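You operate a simulated robot arm through the tools that you are given. There is no shell and no other tool. Be economical: measure what you need, move in short steps, check, and stop when the job is done.

You run a simulated robot arm. Do the job below in one go: nothing can be reset, and whatever is moved stays where it is left.

TASK
Close the companionway: fit the short washboard, then shut and lock the hatch.
Fine: the board stands in the open starboard locker; shut that lid too.

It is judged by the outcome, as a careful person would: the job done as asked, and still so three seconds after it is handed in. It fails if anything else is knocked over, pushed out of place, dropped, spilled or broken. Lids that push on must go on centred and level and be pressed home; caps that screw on are set level and turned clockwise until they are tight.

THE ROBOT
A 7-joint arm with a two-finger parallel gripper on a trunk, on a base that drives. Base frame: it is fixed to the floor where the robot stands at the start and does not move with it; the origin is under the middle of the robot, x ahead of it, y to its left, z up. Readings come in mm, rad, newtons and seconds.
With the tool pointing down near the work surface it reaches from about 220 to 540 mm from the robot's upright axis, wherever it stands. Its first joint turns from -2.897 to 2.897 rad. Places, roughly: bench lid forward on the starboard side [800, -200, 700]; front slot of the board rack [500, -200, 200]; hatch lock [0, 900, 1100]; short washboard (69x2x15 cm) [500, -200, 300]; sliding hatch [-200, 1100, 1100]; top place in the washboard grooves [-200, 500, 900]. Payload 3.91 kg.
The tool frame sits at the grasp point between the pads (the TCP): z along the fingers, y along the line on which they close. The tips reach 30 mm beyond it. Largest opening 110 mm; finger width 20, thickness 10; the body of the gripper, 48 by 112 mm, starts 55 mm behind the TCP.
Orientation is told as [roll, pitch, yaw] about the base's x, y, z axes, in that order, counted from this pose: with the fingers straight down and closing along the base's y, the tool's x points along the base's -x, its y along +y and its z along -z.

THE INTERFACE
- The arm moves only by the tool drive_tool. Its argument "deltas" is one flat list of numbers, 7 for each row, row after row: the turn, a rotation vector about the tool's x, y, z in rad, then the shift along the tool's x, y, z in mm, then the finger opening in mm, from 0 to 110. In form: [rx, ry, rz, x, y, z, gripper, rx, ry, rz, x, y, z, gripper, ...]. A call has 1 to 8 rows; each row is the pose to reach, as a shift and turn from the pose commanded when the call began, along the tool's axes at that moment. A row lasts 0.2 s, in which the tool goes at most 50 mm and 0.15 rad; a call with a longer step from one row to the next is refused whole, and so is a gripper value outside its range. Where a pose cannot be reached the arm comes as near as it can. A force on the tool above 90 N (or 10 N above the force at the start of the call, whichever is more), or a blocked arm, ends the call early, and 0.2 s more pass. Each finger travels about 153 mm/s and halts on what it meets, pressing with about 27 N; the grip force reading is that of the motor and also rises with nothing between the fingers. The clock runs only during rows and for 0.2 s after the last one: add rows that repeat a pose to give the fingers time. The reply holds the time, the measured pose of the TCP, the force on the tool along the base axes, the opening and the grip force, in the units named above and with some noise, with the torque about the TCP (base axes, N m) and any sound that the robot's microphone picked up.
- Cameras (640 x 400 px; columns grow to the right, rows downward): "scene" is now at [-17.5, 184.8, 1578]; the picture's right is [0.55, -0.84, 0.00], its down [-0.70, -0.46, -0.55] and it looks along [0.46, 0.30, -0.84] (base axes); focal length 214 px, centre (320, 200). "wrist" rides on the gripper at [77, 7, -114] in the tool frame; the picture's right is [-0.09, 1.00, 0.00], its down [-0.80, -0.07, -0.59] and it looks along [-0.59, -0.05, 0.80] (tool axes); focal length 270 px, centre (320, 200). There is no depth. A picture from a camera that has moved, and an enlarged one, comes with that camera's place and axes in the base frame and with its lens.
- snapshot(camera): a new picture of that camera. It takes no simulated time.
- lift_body(by): slides the trunk up (or, below 0, down) by that many mm; the arm and the scene camera ride with it, the base frame stays. It gives what a move gives, with no picture.
- steer(legs): drives the robot by 1 to 6 legs, each [ahead, turn to the left] in mm and rad, along the robot's own axes; the way and the turn of a leg run together, so that a leg with both is an arc; at most 1500 mm and 3.142 rad a leg. The arm and the cameras ride along, it lands a little off, and it stops where it bumps. It gives what a move gives.
- aim_head(pan, tilt): turns the head with the scene camera to pan (to the left, within 2.705 rad either way) and tilt (down, from -0.506 to 1.204), counted from straight ahead of the robot. It gives what a move gives.
- zoom(camera, box): a new picture of the part [left, top, right, bottom] of that camera's present view, enlarged. It takes no simulated time.
- hand_in(): hands the job in; it is judged then, once.

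Work in short steps. Places have to be worked out from the pictures, the camera data and where the tool is seen: move nearer, look again, correct. Check each grasp and each placing, and mend what went wrong. You have 120 turns and 78 pictures in all, those below and enlarged ones among them. Open the gripper and draw the arm clear of the work before you hand the job in, unless the task says otherwise; then end with one line.

The tools are called as a command line: name --argument value ..., lists and objects as JSON in quotes. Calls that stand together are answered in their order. drive_tool: Moves the arm, as the interface text tells. Its arguments: {"type":"object","properties":{"deltas":{"type":"array","items":{"type":"number"}}},"required":["deltas"]} The other tools are called the same way: lift_body (by) slides the trunk up or down; steer (legs) drives the base; aim_head (pan, tilt) turns the head that bears the scene camera; snapshot (camera) takes a picture; zoom (camera, box) takes an enlarged picture of a part of a camera's view; hand_in () hands the job in.

At the start:

```text
time: 0.0
tool_pos: [88.3, 399.9, 1354.2]
orientation: [-0.001, 0.0, 0.002]
wrist_force: [-0.8, -0.6, -0.4]
ft_torque: [0.0, -0.03, -0.02]
width: 109.9
gripper_force: 0.0
trunk travel left (down, up): [-575.0, 35.0]
robot x, y, heading: [-1.6, -5.6, 0.002]
head pan, tilt: [0.578, 0.99]
```

scene: 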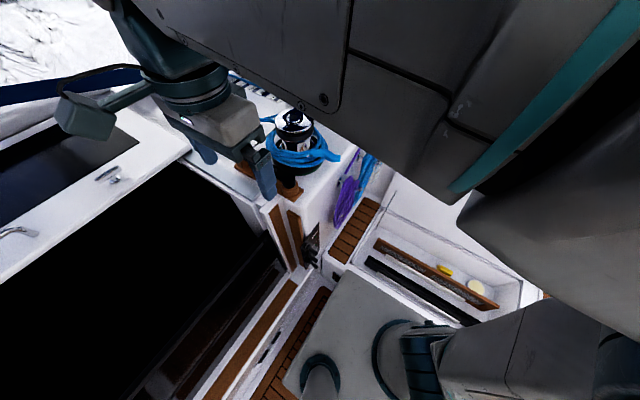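
wrist: 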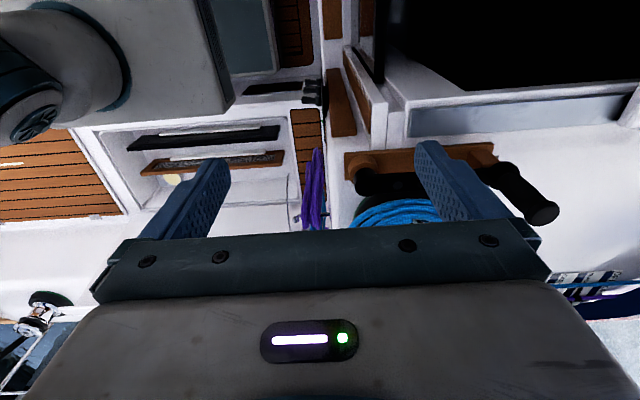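

I'll look around first: aim the head toward the locker on the starboard side (ahead, slightly right).

aim_head --pan -0.3 --tilt 0.9

snapshot --camera "scene"

aim_head --pan 1.7 --tilt 0.7

snapshot --camera "scene"

```text
time: 1.2
tool_pos: [88.5, 399.3, 1355.1]
orientation: [0.0, -0.001, 0.003]
wrist_force: [-0.5, 0.7, -0.6]
ft_torque: [-0.02, 0.0, 0.02]
width: 110.0
gripper_force: 0.2
trunk travel left (down, up): [-575.0, 35.0]
robot x, y, heading: [-0.8, -6.1, 0.002]
head pan, tilt: [-0.3, 0.901]
```

```text
75 pictures are left
camera scene: at [-4.2, 124.1, 1584.5], right [-0.29, -0.96, 0.0], down [-0.75, 0.23, -0.62], along [0.59, -0.18, -0.78], focal length 214 px, centre (320, 200)
```

scene: 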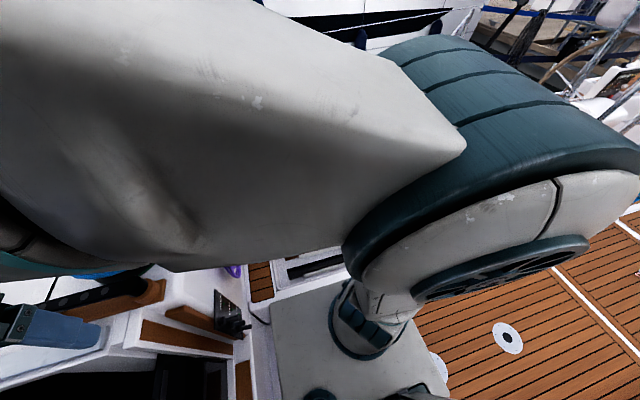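

```text
time: 3.1
tool_pos: [87.0, 398.2, 1354.4]
orientation: [0.0, 0.001, 0.001]
wrist_force: [-0.3, 0.0, -0.1]
ft_torque: [0.01, 0.03, 0.01]
width: 109.9
gripper_force: 0.1
trunk travel left (down, up): [-575.0, 35.0]
robot x, y, heading: [-2.7, -2.1, 0.005]
head pan, tilt: [1.7, 0.7]
```

```text
74 pictures are left
camera scene: at [-87.2, 230.7, 1600.6], right [0.99, 0.13, 0.0], down [0.08, -0.64, -0.76], along [-0.1, 0.76, -0.64], focal length 214 px, centre (320, 200)
```

scene: 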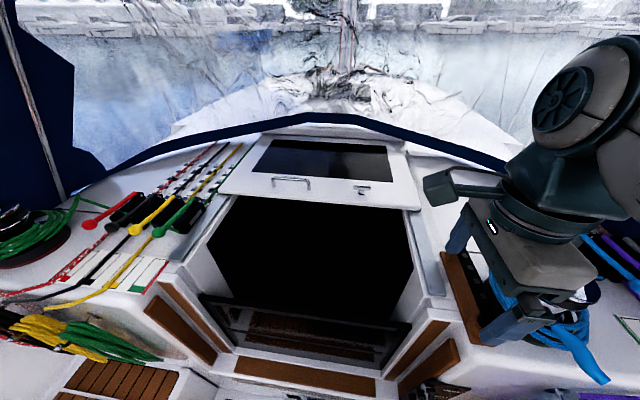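

The companionway and the hatch handle/lock are visible. Now view the locker again at the starting pan, enlarged, and survey behind the robot for drive room.

zoom --camera "wrist" --box '[80, 80, 340, 240]'

zoom --camera "scene" --box '[180, 130, 480, 400]'

aim_head --pan 0.5 --tilt 1.15

snapshot --camera "scene"

aim_head --pan 2.6 --tilt 0.9

snapshot --camera "scene"

```text
2.46 times, centred on (210, 160) of wrist
camera zoom: at [12.0, 405.3, 1468.3], right [0.09, 1.0, 0.0], down [0.8, -0.07, 0.59], along [0.59, -0.05, -0.8], focal length 665 px, centre (591, 298)
```

zoom: 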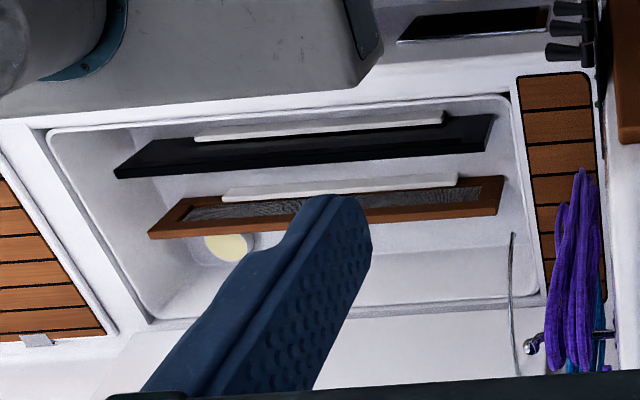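

```text
1.48 times, centred on (330, 265) of scene
camera zoom: at [-87.2, 230.7, 1600.6], right [0.99, 0.13, 0.0], down [0.08, -0.64, -0.76], along [-0.1, 0.76, -0.64], focal length 318 px, centre (305, 104)
```

zoom: 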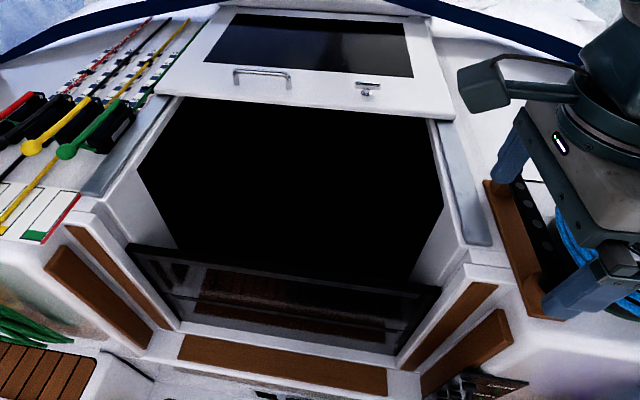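

```text
time: 4.5
tool_pos: [88.2, 400.7, 1353.5]
orientation: [0.0, -0.001, 0.002]
wrist_force: [0.0, -0.5, -0.2]
ft_torque: [-0.02, 0.01, -0.01]
width: 110.1
gripper_force: 0.2
trunk travel left (down, up): [-575.0, 35.0]
robot x, y, heading: [-1.2, -3.3, 0.004]
head pan, tilt: [0.499, 1.15]
```

```text
71 pictures are left
camera scene: at [-24.1, 175.0, 1567.6], right [0.48, -0.88, 0.0], down [-0.8, -0.44, -0.41], along [0.36, 0.2, -0.91], focal length 214 px, centre (320, 200)
```

scene: 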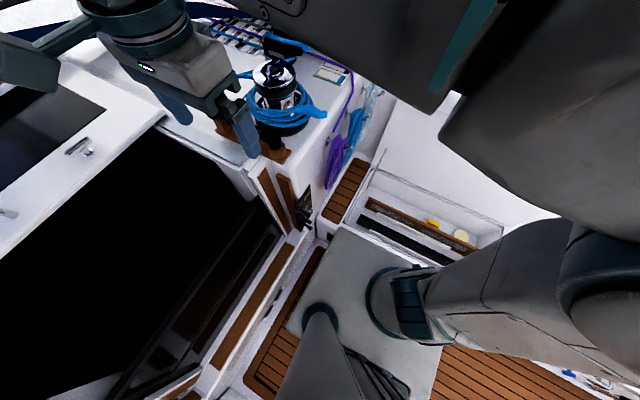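

```text
time: 6.5
tool_pos: [88.6, 399.1, 1354.0]
orientation: [-0.001, -0.001, 0.003]
wrist_force: [-0.4, 0.1, 0.0]
ft_torque: [0.01, -0.01, 0.0]
width: 110.0
gripper_force: 0.1
trunk travel left (down, up): [-575.0, 35.0]
robot x, y, heading: [0.8, -2.8, -0.002]
head pan, tilt: [2.601, 0.901]
```

```text
70 pictures are left
camera scene: at [-141.1, 185.3, 1584.5], right [0.52, 0.86, 0.0], down [0.67, -0.4, -0.62], along [-0.53, 0.32, -0.78], focal length 214 px, centre (320, 200)
```

scene: 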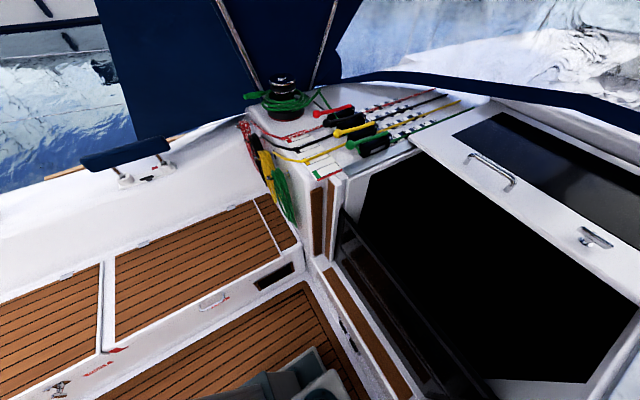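

The black board is in the front (inboard) slot around (480, -180); a mesh one is behind it. I swing the arm around at its present height toward the locker, turning the tool to yaw -90° on the way.

drive_tool --deltas '[0, 0, 0.0907, -41.6, -5.8, 0, 110, 0, 0, 0.1814, -82.8, -16.3, 0, 110, 0, 0, 0.2721, -123.2, -31.2, 0, 110, 0, 0, 0.3628, -162.3, -50.4, 0, 110, 0, 0, 0.4535, -199.7, -73.7, 0, 110, 0, 0, 0.5442, -234.8, -101, 0, 110, 0, 0, 0.6349, -267.4, -132.2, 0, 110, 0, 0, 0.7256, -296.9, -166.9, 0, 110]'

```text
time: 8.3
tool_pos: [388.2, 231.4, 1353.6]
orientation: [0.001, 0.0, -0.723]
wrist_force: [-0.3, 0.4, 0.0]
ft_torque: [-0.02, -0.01, -0.01]
width: 110.0
gripper_force: 0.1
trunk travel left (down, up): [-575.0, 35.0]
robot x, y, heading: [0.9, -5.3, -0.0]
head pan, tilt: [2.601, 0.901]
```

Tracking well; continue the swing to about (465,-126) with yaw -90°.

drive_tool --deltas '[0, 0, 0.1056, -44.2, -12, 0, 110, 0, 0, 0.2112, -87.5, -28.5, 0, 110, 0, 0, 0.3168, -129.1, -49.6, 0, 110, 0, 0, 0.4224, -168.8, -75, 0, 110, 0, 0, 0.528, -206, -104.6, 0, 110, 0, 0, 0.6336, -240.3, -138.1, 0, 110, 0, 0, 0.7392, -271.2, -175.2, 0, 110, 0, 0, 0.8452, -298.4, -215.7, 0, 110]'

snapshot --camera "wrist"

aim_head --pan -0.1 --tilt 1.0

snapshot --camera "scene"

```text
time: 10.1
tool_pos: [465.6, -129.8, 1351.2]
orientation: [0.0, 0.002, -1.571]
wrist_force: [-0.3, 0.4, 0.2]
ft_torque: [0.04, 0.02, 0.01]
width: 109.8
gripper_force: 0.0
trunk travel left (down, up): [-575.0, 35.0]
robot x, y, heading: [1.7, -4.4, 0.002]
head pan, tilt: [2.601, 0.901]
```

```text
69 pictures are left
camera wrist: at [474.3, -53.2, 1466.1], right [1.0, -0.09, 0.0], down [-0.07, -0.8, 0.59], along [-0.05, -0.59, -0.8], focal length 270 px, centre (320, 200)
```

wrist: 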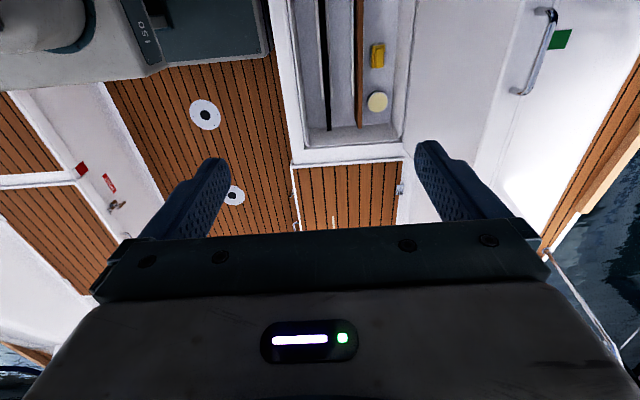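

```text
time: 12.5
tool_pos: [467.8, -127.8, 1351.4]
orientation: [0.001, 0.0, -1.569]
wrist_force: [-0.2, -0.6, 1.1]
ft_torque: [0.02, 0.02, 0.02]
width: 110.1
gripper_force: 0.0
trunk travel left (down, up): [-575.0, 35.0]
robot x, y, heading: [-2.1, -2.7, -0.002]
head pan, tilt: [-0.099, 1.0]
```

```text
68 pictures are left
camera scene: at [-6.9, 139.3, 1577.3], right [-0.1, -1.0, 0.0], down [-0.84, 0.08, -0.54], along [0.54, -0.05, -0.84], focal length 214 px, centre (320, 200)
```

scene: 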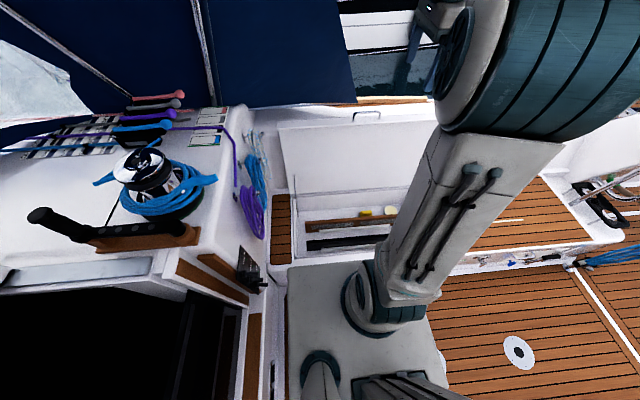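

Board x ≈ 474 from the wrist view. Lower the trunk and look again nearer.

lift_body --by -450

drive_tool --deltas '[0, 0, 0, -35, 0, 0, 110, 0, 0, 0, -70, 0, 0, 110, 0, 0, 0, -100, 0, 0, 110]'

snapshot --camera "wrist"

snapshot --camera "scene"

```text
refused: -450 is not a number from -400 to 400
```

```text
time: 13.3
tool_pos: [465.8, -228.4, 1352.3]
orientation: [0.001, 0.001, -1.571]
wrist_force: [-0.5, 0.7, -0.4]
ft_torque: [0.01, -0.02, -0.01]
width: 110.1
gripper_force: 0.0
trunk travel left (down, up): [-575.0, 35.0]
robot x, y, heading: [-2.5, -2.0, 0.001]
head pan, tilt: [-0.099, 1.0]
```

```text
67 pictures are left
camera wrist: at [474.2, -152.6, 1467.6], right [1.0, -0.09, 0.0], down [-0.07, -0.8, 0.59], along [-0.05, -0.59, -0.8], focal length 270 px, centre (320, 200)
```

wrist: 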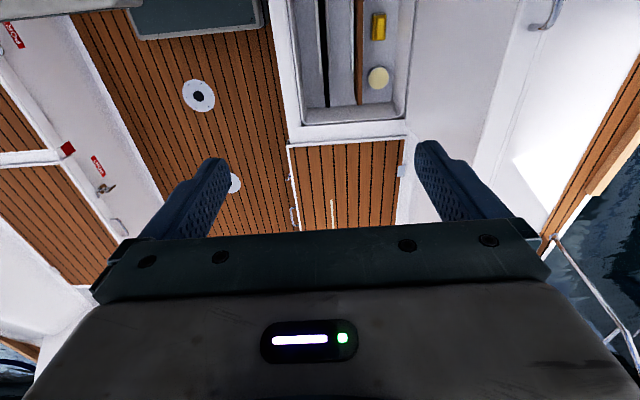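

```text
66 pictures are left
camera scene: at [-6.7, 138.5, 1577.4], right [-0.1, -0.99, 0.0], down [-0.84, 0.08, -0.54], along [0.54, -0.05, -0.84], focal length 214 px, centre (320, 200)
```

scene: 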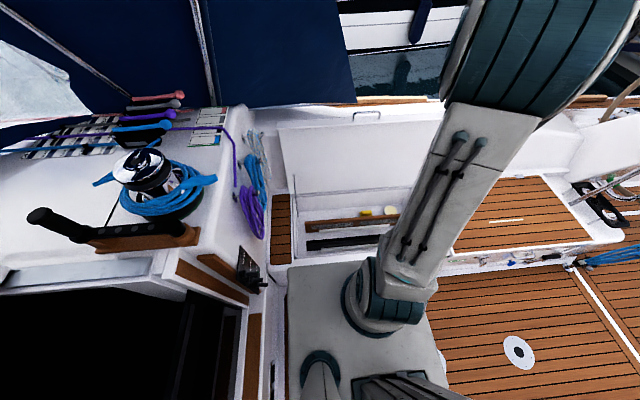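

Trunk moves are limited to 400. Lower by 400 and go back to y≈-130, then look.

lift_body --by -400

drive_tool --deltas '[0, 0, 0, 45, 0, 0, 110, 0, 0, 0, 90, 0, 0, 110, 0, 0, 0, 135, 0, 0, 110, 0, 0, 0, 180, 0, 0, 110]'

snapshot --camera "wrist"

snapshot --camera "scene"

```text
time: 17.1
tool_pos: [467.0, -228.3, 953.6]
orientation: [0.0, 0.0, -1.571]
wrist_force: [-0.4, 0.3, 0.3]
ft_torque: [0.01, 0.01, 0.03]
width: 110.0
gripper_force: 0.1
trunk travel left (down, up): [-175.0, 435.0]
robot x, y, heading: [-0.9, -4.5, -0.002]
head pan, tilt: [-0.099, 1.0]
```

```text
time: 18.1
tool_pos: [465.7, -46.5, 951.0]
orientation: [0.002, 0.001, -1.57]
wrist_force: [-0.2, 0.1, 0.4]
ft_torque: [0.0, 0.01, -0.01]
width: 110.0
gripper_force: 0.0
trunk travel left (down, up): [-175.0, 435.0]
robot x, y, heading: [0.6, -1.8, -0.001]
head pan, tilt: [-0.099, 1.0]
```

```text
65 pictures are left
camera wrist: at [472.3, 28.8, 1065.6], right [1.0, -0.09, 0.0], down [-0.07, -0.8, 0.59], along [-0.05, -0.59, -0.8], focal length 270 px, centre (320, 200)
```

wrist: 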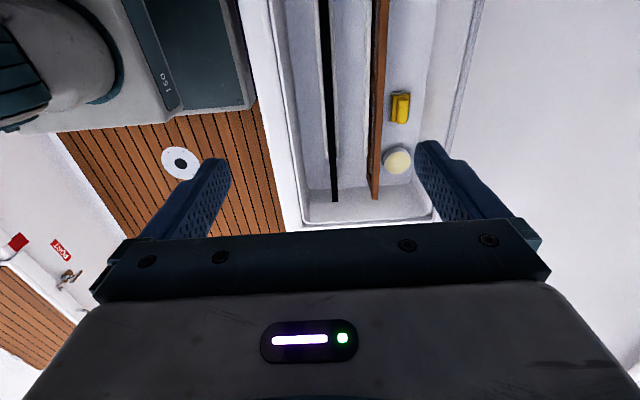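

```text
64 pictures are left
camera scene: at [-7.0, 139.0, 1177.3], right [-0.1, -1.0, 0.0], down [-0.84, 0.08, -0.54], along [0.54, -0.05, -0.84], focal length 214 px, centre (320, 200)
```

scene: 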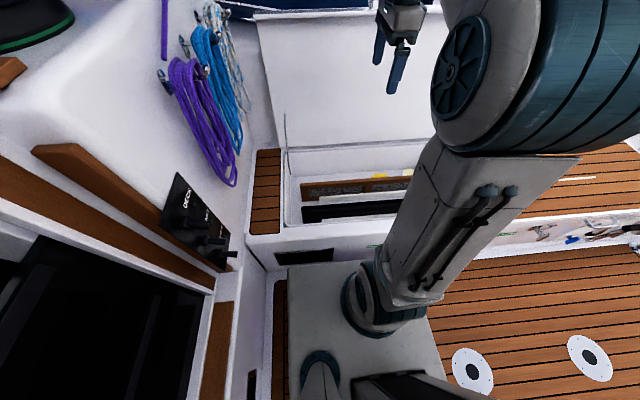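

Zoom the scene camera on the locker to refine the board's top edge and ends.

zoom --camera "scene" --box '[270, 130, 430, 270]'

zoom --camera "wrist" --box '[240, 0, 460, 230]'

```text
2.86 times, centred on (350, 200) of scene
camera zoom: at [-7.0, 139.0, 1177.3], right [-0.1, -1.0, 0.0], down [-0.84, 0.08, -0.54], along [0.54, -0.05, -0.84], focal length 613 px, centre (234, 200)
```

zoom: 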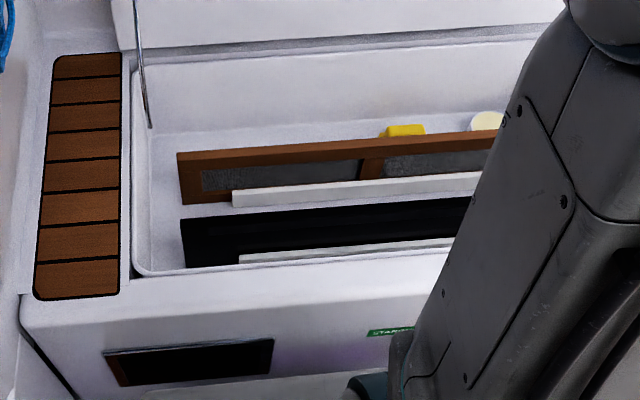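

```text
1.74 times, centred on (350, 115) of wrist
camera zoom: at [472.3, 28.8, 1065.6], right [1.0, -0.09, 0.0], down [-0.07, -0.8, 0.59], along [-0.05, -0.59, -0.8], focal length 470 px, centre (268, 348)
```

zoom: 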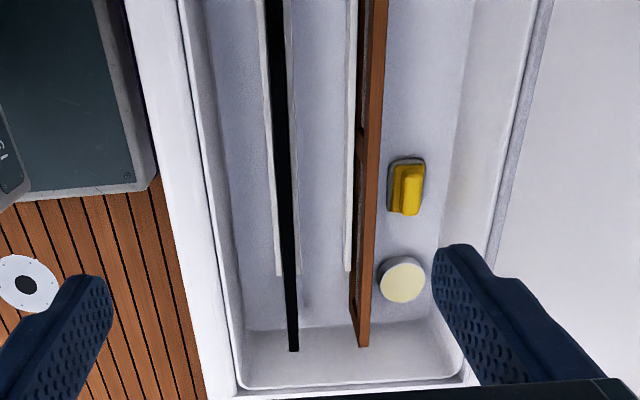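

The board's top edge lies at about x 477, z 385, spanning y -500…+180 (centre ≈ -157). Lower the trunk fully and come down above the centre.

lift_body --by -175

drive_tool --deltas '[0, 0, 0, -37, 4, 25, 90, 0, 0, 0, -74, 8, 50, 80, 0, 0, 0, -110, 12, 75, 70, 0, 0, 0, -110, 12, 120, 70, 0, 0, 0, -110, 12, 165, 70, 0, 0, 0, -110, 12, 210, 70, 0, 0, 0, -110, 12, 255, 70, 0, 0, 0, -110, 12, 285, 70]'

snapshot --camera "wrist"

zoom --camera "scene" --box '[240, 50, 480, 250]'

```text
time: 20.1
tool_pos: [464.9, -47.7, 776.0]
orientation: [0.001, 0.001, -1.569]
wrist_force: [0.1, 0.1, 0.0]
ft_torque: [0.02, 0.0, -0.02]
width: 110.2
gripper_force: 0.1
trunk travel left (down, up): [0.0, 610.0]
robot x, y, heading: [0.1, -1.0, 0.002]
head pan, tilt: [-0.099, 1.0]
```

```text
time: 21.9
tool_pos: [477.9, -156.4, 491.4]
orientation: [0.003, 0.001, -1.568]
wrist_force: [0.0, 0.4, 0.5]
ft_torque: [0.01, -0.04, 0.01]
width: 70.0
gripper_force: 0.1
trunk travel left (down, up): [0.0, 610.0]
robot x, y, heading: [1.4, -3.1, -0.001]
head pan, tilt: [-0.099, 1.0]
```

```text
61 pictures are left
camera wrist: at [484.2, -80.7, 605.9], right [1.0, -0.09, 0.0], down [-0.07, -0.8, 0.59], along [-0.05, -0.59, -0.8], focal length 270 px, centre (320, 200)
```

wrist: 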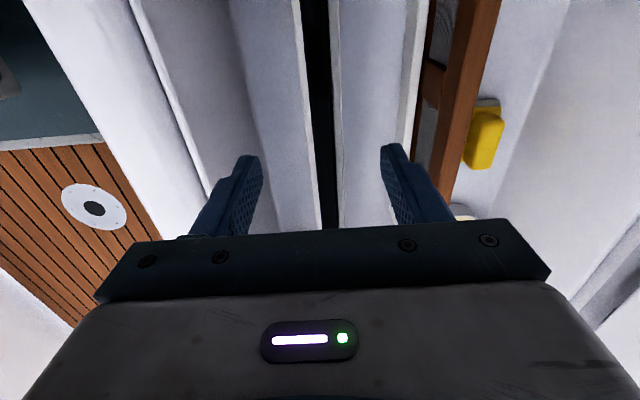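

```text
2.00 times, centred on (360, 150) of scene
camera zoom: at [-7.1, 139.2, 1002.3], right [-0.1, -1.0, 0.0], down [-0.84, 0.08, -0.54], along [0.54, -0.05, -0.84], focal length 429 px, centre (240, 300)
```

zoom: 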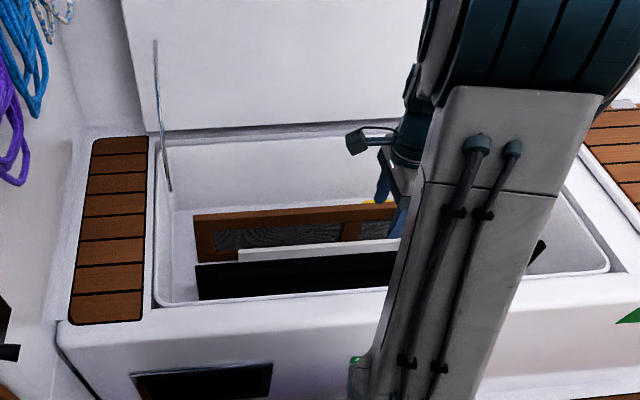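

The board is centred between the fingers; ends triangulate to y +175/-499, so centre ≈ -162. Descend to z≈347 and close.

drive_tool --deltas '[0, 0, 0, -5, 1, 40, 70, 0, 0, 0, -5, 1, 80, 70, 0, 0, 0, -5, 1, 115, 70, 0, 0, 0, -5, 1, 144, 70, 0, 0, 0, -5, 1, 144, 0, 0, 0, 0, -5, 1, 144, 0, 0, 0, 0, -5, 1, 144, 0]'

snapshot --camera "wrist"

```text
time: 23.5
tool_pos: [476.3, -161.0, 348.0]
orientation: [-0.002, 0.0, -1.569]
wrist_force: [0.6, 0.8, 0.3]
ft_torque: [-0.36, -0.02, -0.38]
width: 18.8
gripper_force: 27.1
trunk travel left (down, up): [0.0, 610.0]
robot x, y, heading: [2.5, -3.4, -0.001]
head pan, tilt: [-0.099, 1.0]
```

```text
59 pictures are left
camera wrist: at [484.3, -83.9, 461.4], right [1.0, -0.09, 0.0], down [-0.07, -0.8, 0.59], along [-0.05, -0.59, -0.8], focal length 270 px, centre (320, 200)
```

wrist: 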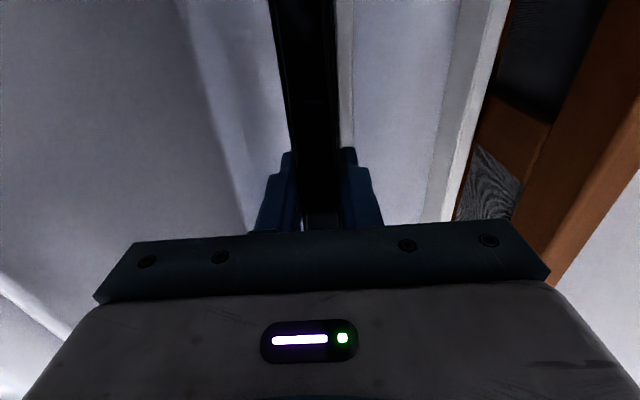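

Gripped at width 18.8. Lift straight up a bit and check the weight.

drive_tool --deltas '[0, 0, 0, 0, 0, -15, 0, 0, 0, 0, 0, 0, -40, 0, 0, 0, 0, 0, 0, -70, 0, 0, 0, 0, 0, 0, -100, 0, 0, 0, 0, 0, 0, -130, 0, 0, 0, 0, 0, 0, -160, 0, 0, 0, 0, 0, 0, -190, 0, 0, 0, 0, 0, 0, -220, 0]'

snapshot --camera "scene"

```text
time: 25.3
tool_pos: [477.9, -163.4, 566.1]
orientation: [-0.002, 0.001, -1.569]
wrist_force: [0.4, 0.2, -10.8]
ft_torque: [0.05, 0.01, -0.02]
width: 18.7
gripper_force: 26.7
trunk travel left (down, up): [0.0, 610.0]
robot x, y, heading: [0.1, -1.0, -0.0]
head pan, tilt: [-0.099, 1.0]
```

```text
58 pictures are left
camera scene: at [-6.3, 139.0, 1002.3], right [-0.1, -1.0, 0.0], down [-0.84, 0.08, -0.54], along [0.54, -0.05, -0.84], focal length 214 px, centre (320, 200)
```

scene: 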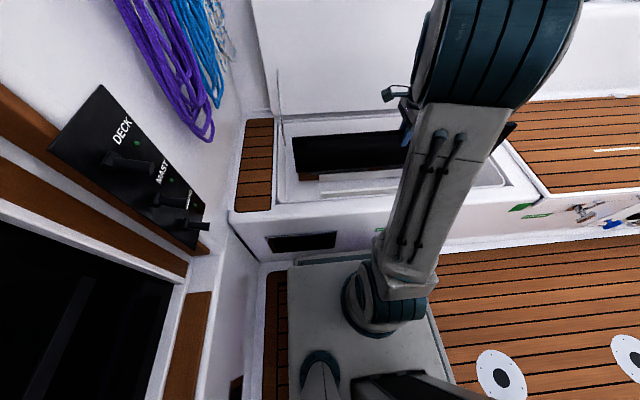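

Weight ~11 N with no torque, so it's held at its centre of mass. Raise the trunk fully, and back the base 200 mm so that the companionway is straight to the left of the robot.

lift_body --by 400

lift_body --by 210

drive_tool --deltas '[0, 0, 0, 0, 0, -40, 0, 0, 0, 0, 0, 0, -80, 0, 0, 0, 0, 0, 0, -120, 0, 0, 0, 0, 0, 0, -160, 0, 0, 0, 0, 0, 0, -200, 0]'

aim_head --pan 1.57 --tilt 0.9

snapshot --camera "scene"

```text
time: 29.1
tool_pos: [479.0, -163.6, 966.8]
orientation: [0.002, 0.0, -1.569]
wrist_force: [-0.6, 0.6, -9.7]
ft_torque: [0.06, -0.01, 0.02]
width: 18.6
gripper_force: 27.4
trunk travel left (down, up): [-400.0, 210.0]
robot x, y, heading: [0.3, -3.1, -0.001]
head pan, tilt: [-0.099, 1.0]
```

```text
time: 31.4
tool_pos: [478.1, -162.9, 1176.9]
orientation: [0.0, 0.0, -1.568]
wrist_force: [0.8, -0.5, -9.9]
ft_torque: [0.04, 0.0, 0.0]
width: 18.9
gripper_force: 26.7
trunk travel left (down, up): [-610.0, 0.0]
robot x, y, heading: [-2.1, -4.6, -0.001]
head pan, tilt: [-0.099, 1.0]
```

```text
time: 32.6
tool_pos: [477.0, -162.7, 1376.7]
orientation: [-0.001, 0.002, -1.569]
wrist_force: [0.3, -0.5, -9.0]
ft_torque: [0.04, 0.01, 0.01]
width: 18.9
gripper_force: 27.0
trunk travel left (down, up): [-610.0, 0.0]
robot x, y, heading: [2.4, 1.1, -0.001]
head pan, tilt: [-0.099, 1.0]
```

```text
time: 34.3
tool_pos: [478.5, -161.9, 1375.9]
orientation: [-0.001, 0.0, -1.568]
wrist_force: [-1.2, 0.6, -9.6]
ft_torque: [0.05, 0.0, 0.0]
width: 18.6
gripper_force: 26.8
trunk travel left (down, up): [-610.0, 0.0]
robot x, y, heading: [1.1, -4.0, -0.001]
head pan, tilt: [1.571, 0.901]
```

```text
57 pictures are left
camera scene: at [-75.4, 221.3, 1619.6], right [1.0, 0.0, 0.0], down [0.0, -0.78, -0.62], along [0.0, 0.62, -0.78], focal length 214 px, centre (320, 200)
```

scene: 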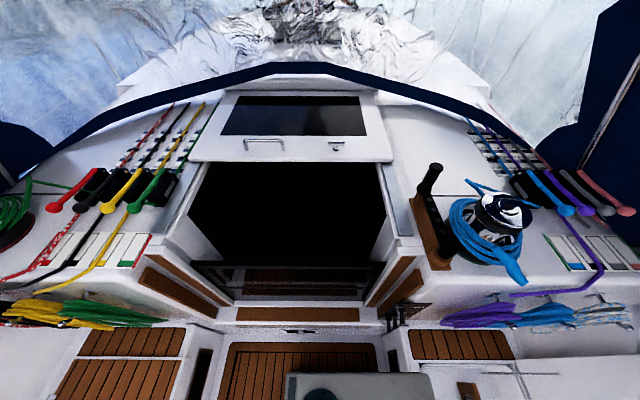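

Clear view of the companionway; enlarge to locate the grooves and the lower boards' top.

zoom --camera "scene" --box '[160, 120, 440, 320]'

zoom --camera "scene" --box '[330, 180, 430, 320]'

zoom --camera "scene" --box '[150, 180, 250, 320]'

```text
2.00 times, centred on (300, 220) of scene
camera zoom: at [-75.4, 221.3, 1619.6], right [1.0, 0.0, 0.0], down [0.0, -0.78, -0.62], along [0.0, 0.62, -0.78], focal length 429 px, centre (360, 160)
```

zoom: 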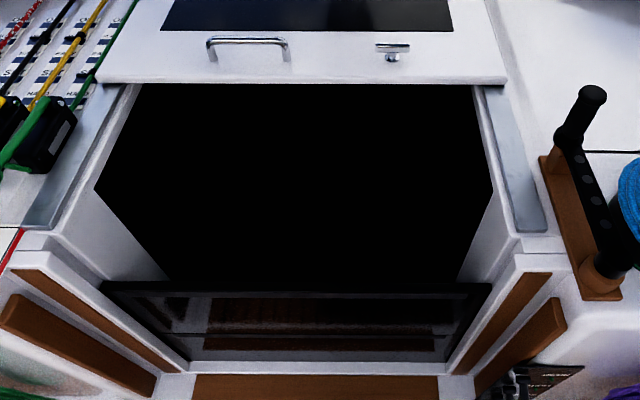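

```text
2.86 times, centred on (380, 250) of scene
camera zoom: at [-75.4, 221.3, 1619.6], right [1.0, 0.0, 0.0], down [0.0, -0.78, -0.62], along [0.0, 0.62, -0.78], focal length 613 px, centre (149, 57)
```

zoom: 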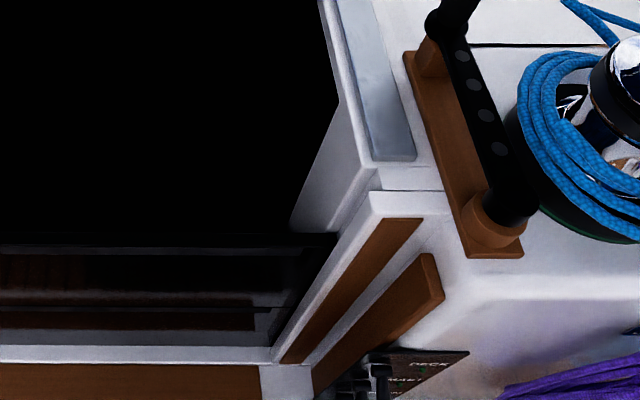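

```text
2.86 times, centred on (200, 250) of scene
camera zoom: at [-75.4, 221.3, 1619.6], right [1.0, 0.0, 0.0], down [0.0, -0.78, -0.62], along [0.0, 0.62, -0.78], focal length 613 px, centre (663, 57)
```

zoom: 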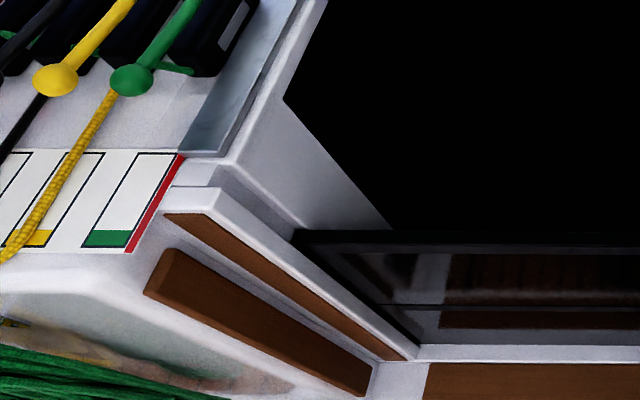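

To triangulate the groove heights I lower the trunk 400 mm (the board stays over the locker area) and look at the same features from lower down.

lift_body --by -350

zoom --camera "scene" --box '[40, 60, 600, 400]'

```text
time: 37.7
tool_pos: [475.7, -163.5, 1025.5]
orientation: [-0.002, 0.0, -1.57]
wrist_force: [-0.6, 0.6, -9.7]
ft_torque: [0.04, 0.0, -0.02]
width: 18.9
gripper_force: 27.0
trunk travel left (down, up): [-260.0, 350.0]
robot x, y, heading: [0.5, -1.5, -0.002]
head pan, tilt: [1.571, 0.901]
```

```text
1.14 times, centred on (320, 230) of scene
camera zoom: at [-75.7, 221.4, 1269.6], right [1.0, 0.0, 0.0], down [0.0, -0.78, -0.62], along [0.0, 0.62, -0.78], focal length 245 px, centre (320, 166)
```

zoom: 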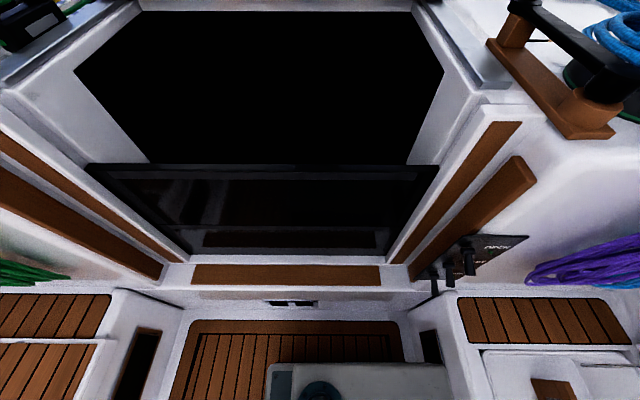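

Triangulation: lower boards' top at z≈910, y≈510, opening centre x≈-185, posts' tops at z≈1074. Raise again, back the base by 190 mm so the target is straight left of the robot.

lift_body --by 350

steer --legs '[[-190, 0]]'

```text
time: 41.1
tool_pos: [477.3, -162.8, 1375.4]
orientation: [0.0, -0.001, -1.57]
wrist_force: [0.1, -0.2, -9.7]
ft_torque: [0.03, 0.01, 0.0]
width: 18.9
gripper_force: 26.9
trunk travel left (down, up): [-610.0, 0.0]
robot x, y, heading: [1.3, -0.6, -0.002]
head pan, tilt: [1.571, 0.901]
```

```text
time: 42.7
tool_pos: [286.0, -160.4, 1377.3]
orientation: [0.002, -0.001, -1.565]
wrist_force: [-1.2, 0.0, -9.3]
ft_torque: [0.07, 0.03, -0.02]
width: 18.8
gripper_force: 27.1
trunk travel left (down, up): [-610.0, 0.0]
robot x, y, heading: [-196.2, -2.9, 0.005]
head pan, tilt: [1.571, 0.901]
```

Base landed at x≈-195. Now swing the board counter-clockwise at z 1376, turning yaw along.

drive_tool --deltas '[0, 0, -0.078, 47.1, 8.7, 0, 0, 0, 0, -0.156, 94.2, 13, 0, 0, 0, 0, -0.234, 141.1, 12.7, 0, 0, 0, 0, -0.312, 187.4, 8.1, 0, 0, 0, 0, -0.39, 232.7, -0.9, 0, 0, 0, 0, -0.468, 276.6, -13.9, 0, 0, 0, 0, -0.546, 318.6, -31, 0, 0, 0, 0, -0.624, 358.6, -51.8, 0, 0]'

snapshot --camera "scene"

```text
time: 44.5
tool_pos: [230.4, 198.8, 1377.3]
orientation: [-0.001, 0.001, -0.94]
wrist_force: [-0.2, 0.9, -9.9]
ft_torque: [0.01, 0.02, 0.07]
width: 18.9
gripper_force: 27.4
trunk travel left (down, up): [-610.0, 0.0]
robot x, y, heading: [-193.0, -2.7, 0.007]
head pan, tilt: [1.571, 0.901]
```

```text
52 pictures are left
camera scene: at [-268.5, 222.9, 1619.2], right [1.0, 0.0, 0.0], down [0.0, -0.78, -0.62], along [0.0, 0.62, -0.78], focal length 214 px, centre (320, 200)
```

scene: 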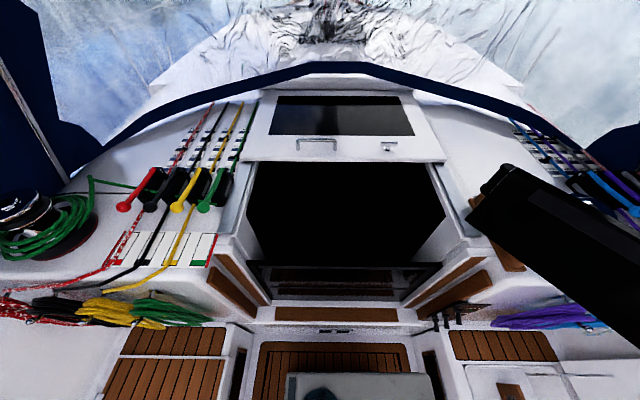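

Continue the swing.

drive_tool --deltas '[0, 0, -0.078, 45.3, 3.2, 0, 0, 0, 0, -0.156, 90.9, 2, 0, 0, 0, 0, -0.234, 135.8, -3.6, 0, 0, 0, 0, -0.312, 179.7, -13.5, 0, 0, 0, 0, -0.39, 222.1, -27.5, 0, 0, 0, 0, -0.468, 262.7, -45.6, 0, 0, 0, 0, -0.546, 301, -67.4, 0, 0, 0, 0, -0.624, 336.8, -92.6, 0, 0]'

```text
time: 46.3
tool_pos: [-40.0, 416.2, 1377.4]
orientation: [-0.001, -0.002, -0.318]
wrist_force: [-0.1, -0.2, -9.3]
ft_torque: [0.04, 0.04, 0.02]
width: 19.1
gripper_force: 27.3
trunk travel left (down, up): [-610.0, 0.0]
robot x, y, heading: [-192.4, 0.0, 0.003]
head pan, tilt: [1.571, 0.901]
```

Move over the opening, squaring up to yaw 0 at about (-185, 500).

drive_tool --deltas '[0, 0, -0.08, 41, 9, 0, 0, 0, 0, -0.16, 82, 18, 0, 0, 0, 0, -0.24, 123, 27, 0, 0, 0, 0, -0.318, 164.6, 36.5, 0, 0]'

snapshot --camera "wrist"

snapshot --camera "scene"

```text
time: 47.3
tool_pos: [-186.6, 504.0, 1376.7]
orientation: [-0.002, -0.002, 0.002]
wrist_force: [-0.4, 1.2, -10.7]
ft_torque: [0.0, 0.06, 0.0]
width: 18.8
gripper_force: 27.2
trunk travel left (down, up): [-610.0, 0.0]
robot x, y, heading: [-190.5, -2.6, 0.001]
head pan, tilt: [1.571, 0.901]
```

```text
51 pictures are left
camera wrist: at [-262.7, 509.8, 1489.8], right [0.09, 1.0, 0.0], down [0.8, -0.07, 0.6], along [0.59, -0.05, -0.8], focal length 270 px, centre (320, 200)
```

wrist: 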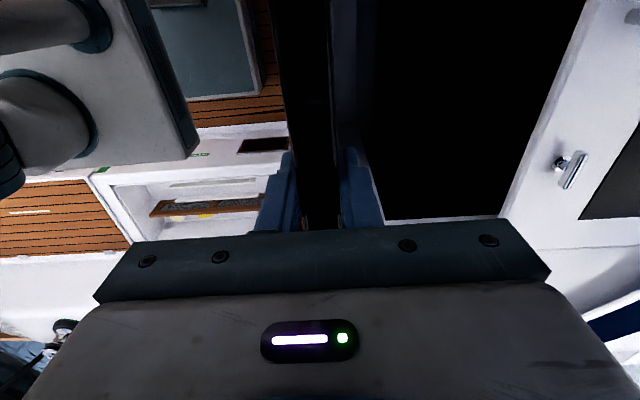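

```text
50 pictures are left
camera scene: at [-270.1, 224.1, 1619.0], right [1.0, 0.0, 0.0], down [0.0, -0.78, -0.62], along [0.0, 0.62, -0.78], focal length 214 px, centre (320, 200)
```

scene: 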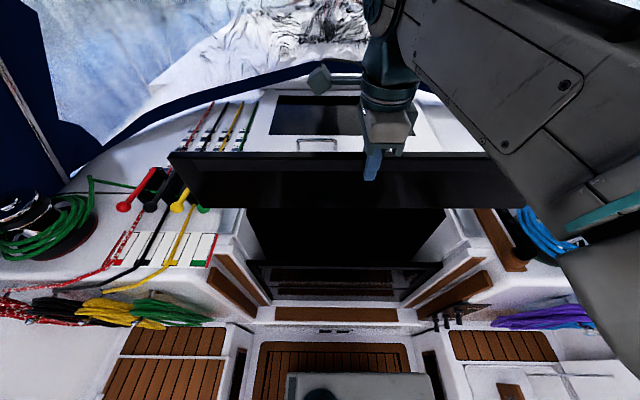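

The board hides the groove from the wrist camera. Shift the tool back (−y) 70 mm and up 60 to look down into the starboard groove.

drive_tool --deltas '[0, 0, 0, 0, -35, -30, 0, 0, 0, 0, 0, -70, -60, 0]'

zoom --camera "wrist" --box '[280, 90, 480, 240]'

snapshot --camera "scene"

```text
time: 47.9
tool_pos: [-184.7, 431.2, 1439.1]
orientation: [0.0, 0.0, 0.0]
wrist_force: [-0.2, -0.4, -10.0]
ft_torque: [0.03, 0.05, 0.01]
width: 18.7
gripper_force: 26.5
trunk travel left (down, up): [-610.0, 0.0]
robot x, y, heading: [-191.1, -3.8, 0.006]
head pan, tilt: [1.571, 0.901]
```

```text
2.67 times, centred on (380, 165) of wrist
camera zoom: at [-262.3, 437.2, 1553.1], right [0.09, 1.0, 0.0], down [0.8, -0.07, 0.59], along [0.59, -0.05, -0.8], focal length 721 px, centre (160, 293)
```

zoom: 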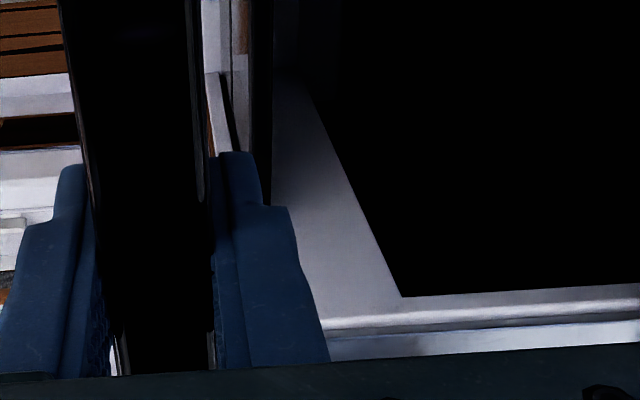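

```text
48 pictures are left
camera scene: at [-268.4, 220.6, 1619.5], right [1.0, 0.0, 0.0], down [0.0, -0.78, -0.62], along [0.0, 0.62, -0.78], focal length 214 px, centre (320, 200)
```

scene: 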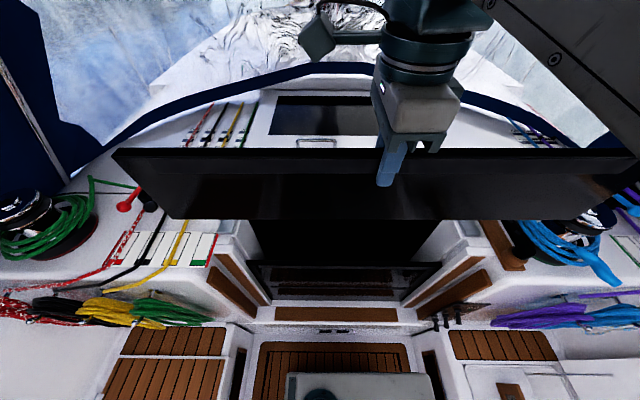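

Lower washboard's top is at y 500–520, so groove centre y≈510.5. Zoom the scene on both groove tops for lateral limits.

zoom --camera "scene" --box '[410, 210, 490, 270]'

zoom --camera "scene" --box '[200, 220, 280, 280]'

```text
6.67 times, centred on (450, 240) of scene
camera zoom: at [-268.4, 220.6, 1619.5], right [1.0, 0.0, 0.0], down [0.0, -0.78, -0.62], along [0.0, 0.62, -0.78], focal length 1430 px, centre (-547, -67)
```

zoom: 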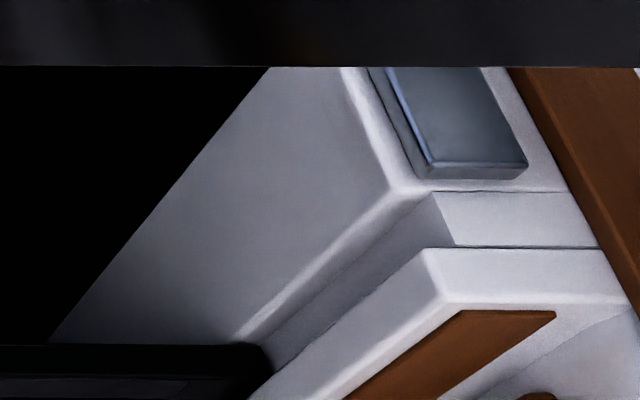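

```text
6.67 times, centred on (240, 250) of scene
camera zoom: at [-268.4, 220.6, 1619.5], right [1.0, 0.0, 0.0], down [0.0, -0.78, -0.62], along [0.0, 0.62, -0.78], focal length 1430 px, centre (853, -133)
```

zoom: 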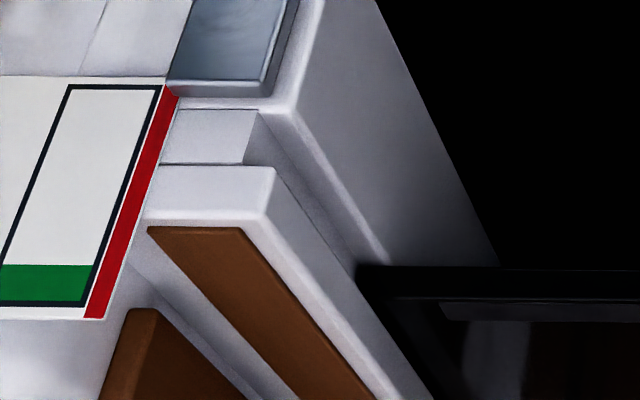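

Grooves: ~24 mm wide around y≈510–512, end walls x≈168 and ≈-535 (centre ≈ -184). Bring the board above them, bottom just over the post tops, and check ends.

drive_tool --deltas '[0, 0, 0, 3, 40, 0, 0, 0, 0, 0, 6, 79.5, 0, 0, 0, 0, 0, 6, 79.5, 45, 0, 0, 0, 0, 6, 79.5, 90, 0, 0, 0, 0, 6, 79.5, 135, 0, 0, 0, 0, 6, 79.5, 180, 0, 0, 0, 0, 6, 79.5, 215, 0, 0, 0, 0, 6, 79.5, 240, 0]'

snapshot --camera "scene"

zoom --camera "scene" --box '[400, 190, 500, 265]'

zoom --camera "scene" --box '[190, 200, 290, 275]'

```text
time: 49.7
tool_pos: [-190.9, 512.3, 1196.1]
orientation: [0.001, 0.001, -0.001]
wrist_force: [0.4, -0.3, -10.1]
ft_torque: [-0.01, 0.02, 0.02]
width: 19.0
gripper_force: 27.4
trunk travel left (down, up): [-610.0, 0.0]
robot x, y, heading: [-190.9, 0.3, 0.007]
head pan, tilt: [1.571, 0.901]
```

```text
45 pictures are left
camera scene: at [-268.4, 223.0, 1619.3], right [1.0, 0.0, 0.0], down [0.0, -0.78, -0.62], along [0.0, 0.62, -0.78], focal length 214 px, centre (320, 200)
```

scene: 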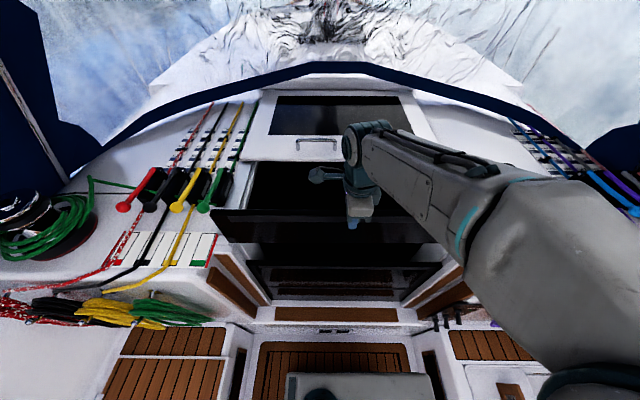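

```text
5.33 times, centred on (450, 228) of scene
camera zoom: at [-268.4, 223.0, 1619.3], right [1.0, 0.0, 0.0], down [0.0, -0.78, -0.62], along [0.0, 0.62, -0.78], focal length 1144 px, centre (-373, 53)
```

zoom: 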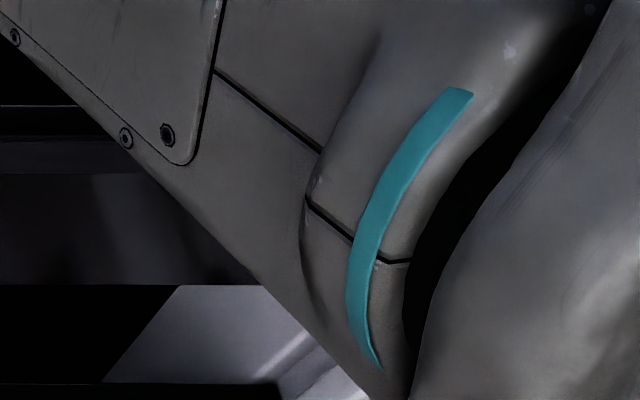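

```text
5.33 times, centred on (240, 238) of scene
camera zoom: at [-268.4, 223.0, 1619.3], right [1.0, 0.0, 0.0], down [0.0, -0.78, -0.62], along [0.0, 0.62, -0.78], focal length 1144 px, centre (747, 0)
```

zoom: 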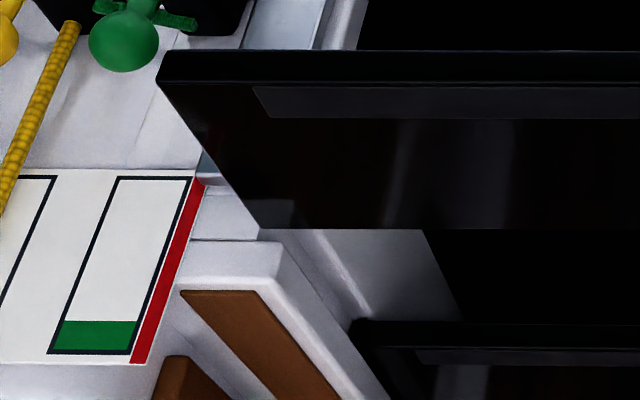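

Scene shows the board's left bottom corner at x≈-525, ~10 mm from its end wall; y is within a couple of mm. Nudge 4 mm to port, 1 mm aft and descend slowly, watching the force.

drive_tool --deltas '[0, 0, 0, 4, -1, 0, 0, 0, 0, 0, 4, -1, 6, 0, 0, 0, 0, 4, -1, 12, 0, 0, 0, 0, 4, -1, 18, 0, 0, 0, 0, 4, -1, 24, 0, 0, 0, 0, 4, -1, 30, 0]'

zoom --camera "scene" --box '[190, 200, 290, 275]'

```text
time: 51.1
tool_pos: [-195.6, 511.4, 1166.4]
orientation: [-0.003, 0.0, 0.0]
wrist_force: [1.2, -0.2, -7.4]
ft_torque: [-0.05, 0.67, -0.02]
width: 18.6
gripper_force: 26.8
trunk travel left (down, up): [-610.0, 0.0]
robot x, y, heading: [-190.0, -1.6, 0.006]
head pan, tilt: [1.571, 0.901]
```

```text
5.33 times, centred on (240, 238) of scene
camera zoom: at [-268.1, 222.2, 1619.4], right [1.0, 0.0, 0.0], down [0.0, -0.78, -0.62], along [0.0, 0.62, -0.78], focal length 1144 px, centre (747, 0)
```

zoom: 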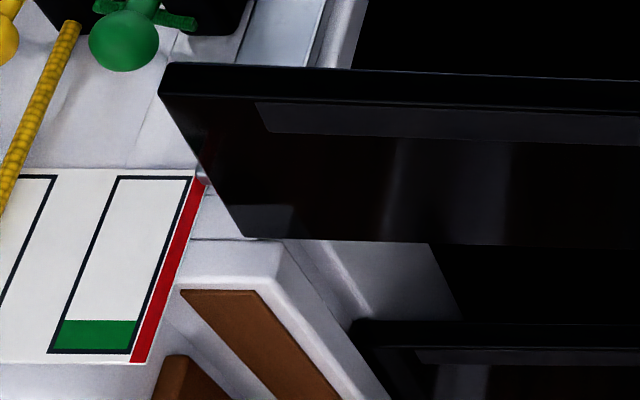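

The port end has caught on the deck beside the groove (board tilted ~0.03), so my 4 mm shift was wrong. Raise 20 mm, undo the shift and look at the tilt.

drive_tool --deltas '[0, 0, 0, 0, 0, -10, 0, 0, 0, 0, 0, 0, -20, 0, 0, 0, 0, -4, 0, -20, 0, 0, 0, 0, -4, 0, -20, 0]'

zoom --camera "scene" --box '[190, 190, 310, 280]'

```text
time: 52.1
tool_pos: [-193.3, 511.7, 1186.1]
orientation: [0.0, -0.001, -0.001]
wrist_force: [-1.0, -0.3, -9.9]
ft_torque: [0.02, 0.02, 0.0]
width: 19.0
gripper_force: 26.7
trunk travel left (down, up): [-610.0, 0.0]
robot x, y, heading: [-192.4, -3.7, -0.001]
head pan, tilt: [1.571, 0.901]
```

```text
4.44 times, centred on (250, 235) of scene
camera zoom: at [-268.6, 222.4, 1619.3], right [1.0, 0.0, 0.0], down [0.0, -0.78, -0.62], along [0.0, 0.62, -0.78], focal length 953 px, centre (631, 44)
```

zoom: 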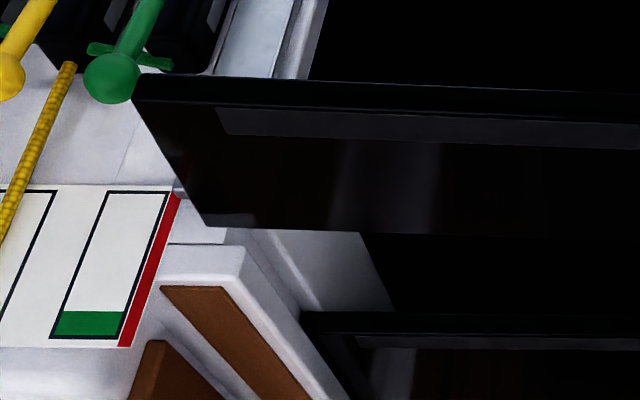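

The board slipped ~0.033 rad in the grip (port end up). Counter-rotate the tool by that about y and re-check.

drive_tool --deltas '[0, -0.033, 0, 0, 0, 0, 0, 0, -0.033, 0, 0, 0, 0, 0]'

zoom --camera "scene" --box '[190, 170, 350, 290]'

```text
time: 52.7
tool_pos: [-192.1, 509.9, 1187.5]
orientation: [-0.002, -0.035, 0.001]
wrist_force: [0.2, -0.3, -10.0]
ft_torque: [0.03, 0.01, -0.01]
width: 18.9
gripper_force: 27.1
trunk travel left (down, up): [-610.0, 0.0]
robot x, y, heading: [-192.9, -0.5, 0.005]
head pan, tilt: [1.571, 0.901]
```

```text
3.33 times, centred on (270, 230) of scene
camera zoom: at [-268.4, 222.4, 1619.3], right [1.0, 0.0, 0.0], down [0.0, -0.78, -0.62], along [0.0, 0.62, -0.78], focal length 715 px, centre (487, 100)
```

zoom: 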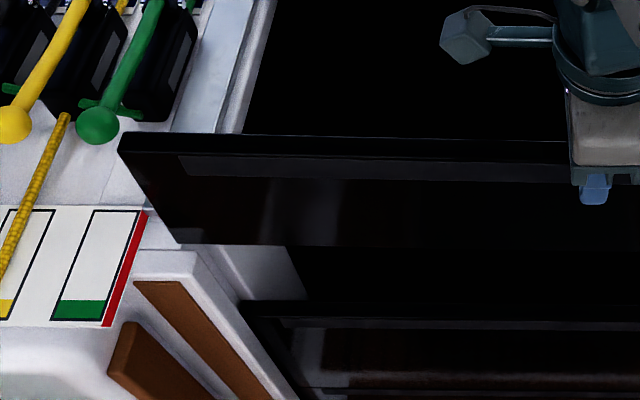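

Remaining tilt ≈0.011. Correct it, nudge ~1 mm to starboard, and descend in small steps.

drive_tool --deltas '[0, -0.011, 0, -1, 0, 0, 0, 0, -0.011, 0, -0.8, 0, 6, 0, 0, -0.011, 0, -0.6, 0, 12, 0, 0, -0.011, 0, -0.4, 0, 17, 0, 0, -0.011, 0, -0.2, 0, 22, 0]'

zoom --camera "scene" --box '[190, 190, 310, 280]'

```text
time: 53.9
tool_pos: [-190.4, 508.8, 1163.3]
orientation: [-0.001, -0.047, 0.0]
wrist_force: [0.8, 1.3, -7.2]
ft_torque: [0.04, 0.62, -0.08]
width: 18.8
gripper_force: 27.7
trunk travel left (down, up): [-610.0, 0.0]
robot x, y, heading: [-190.6, 1.0, 0.006]
head pan, tilt: [1.571, 0.901]
```

```text
4.44 times, centred on (250, 235) of scene
camera zoom: at [-268.1, 222.3, 1619.3], right [1.0, 0.0, 0.0], down [0.0, -0.78, -0.62], along [0.0, 0.62, -0.78], focal length 953 px, centre (631, 44)
```

zoom: 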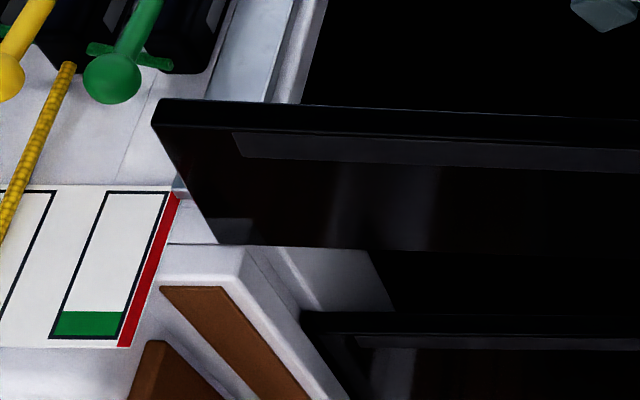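

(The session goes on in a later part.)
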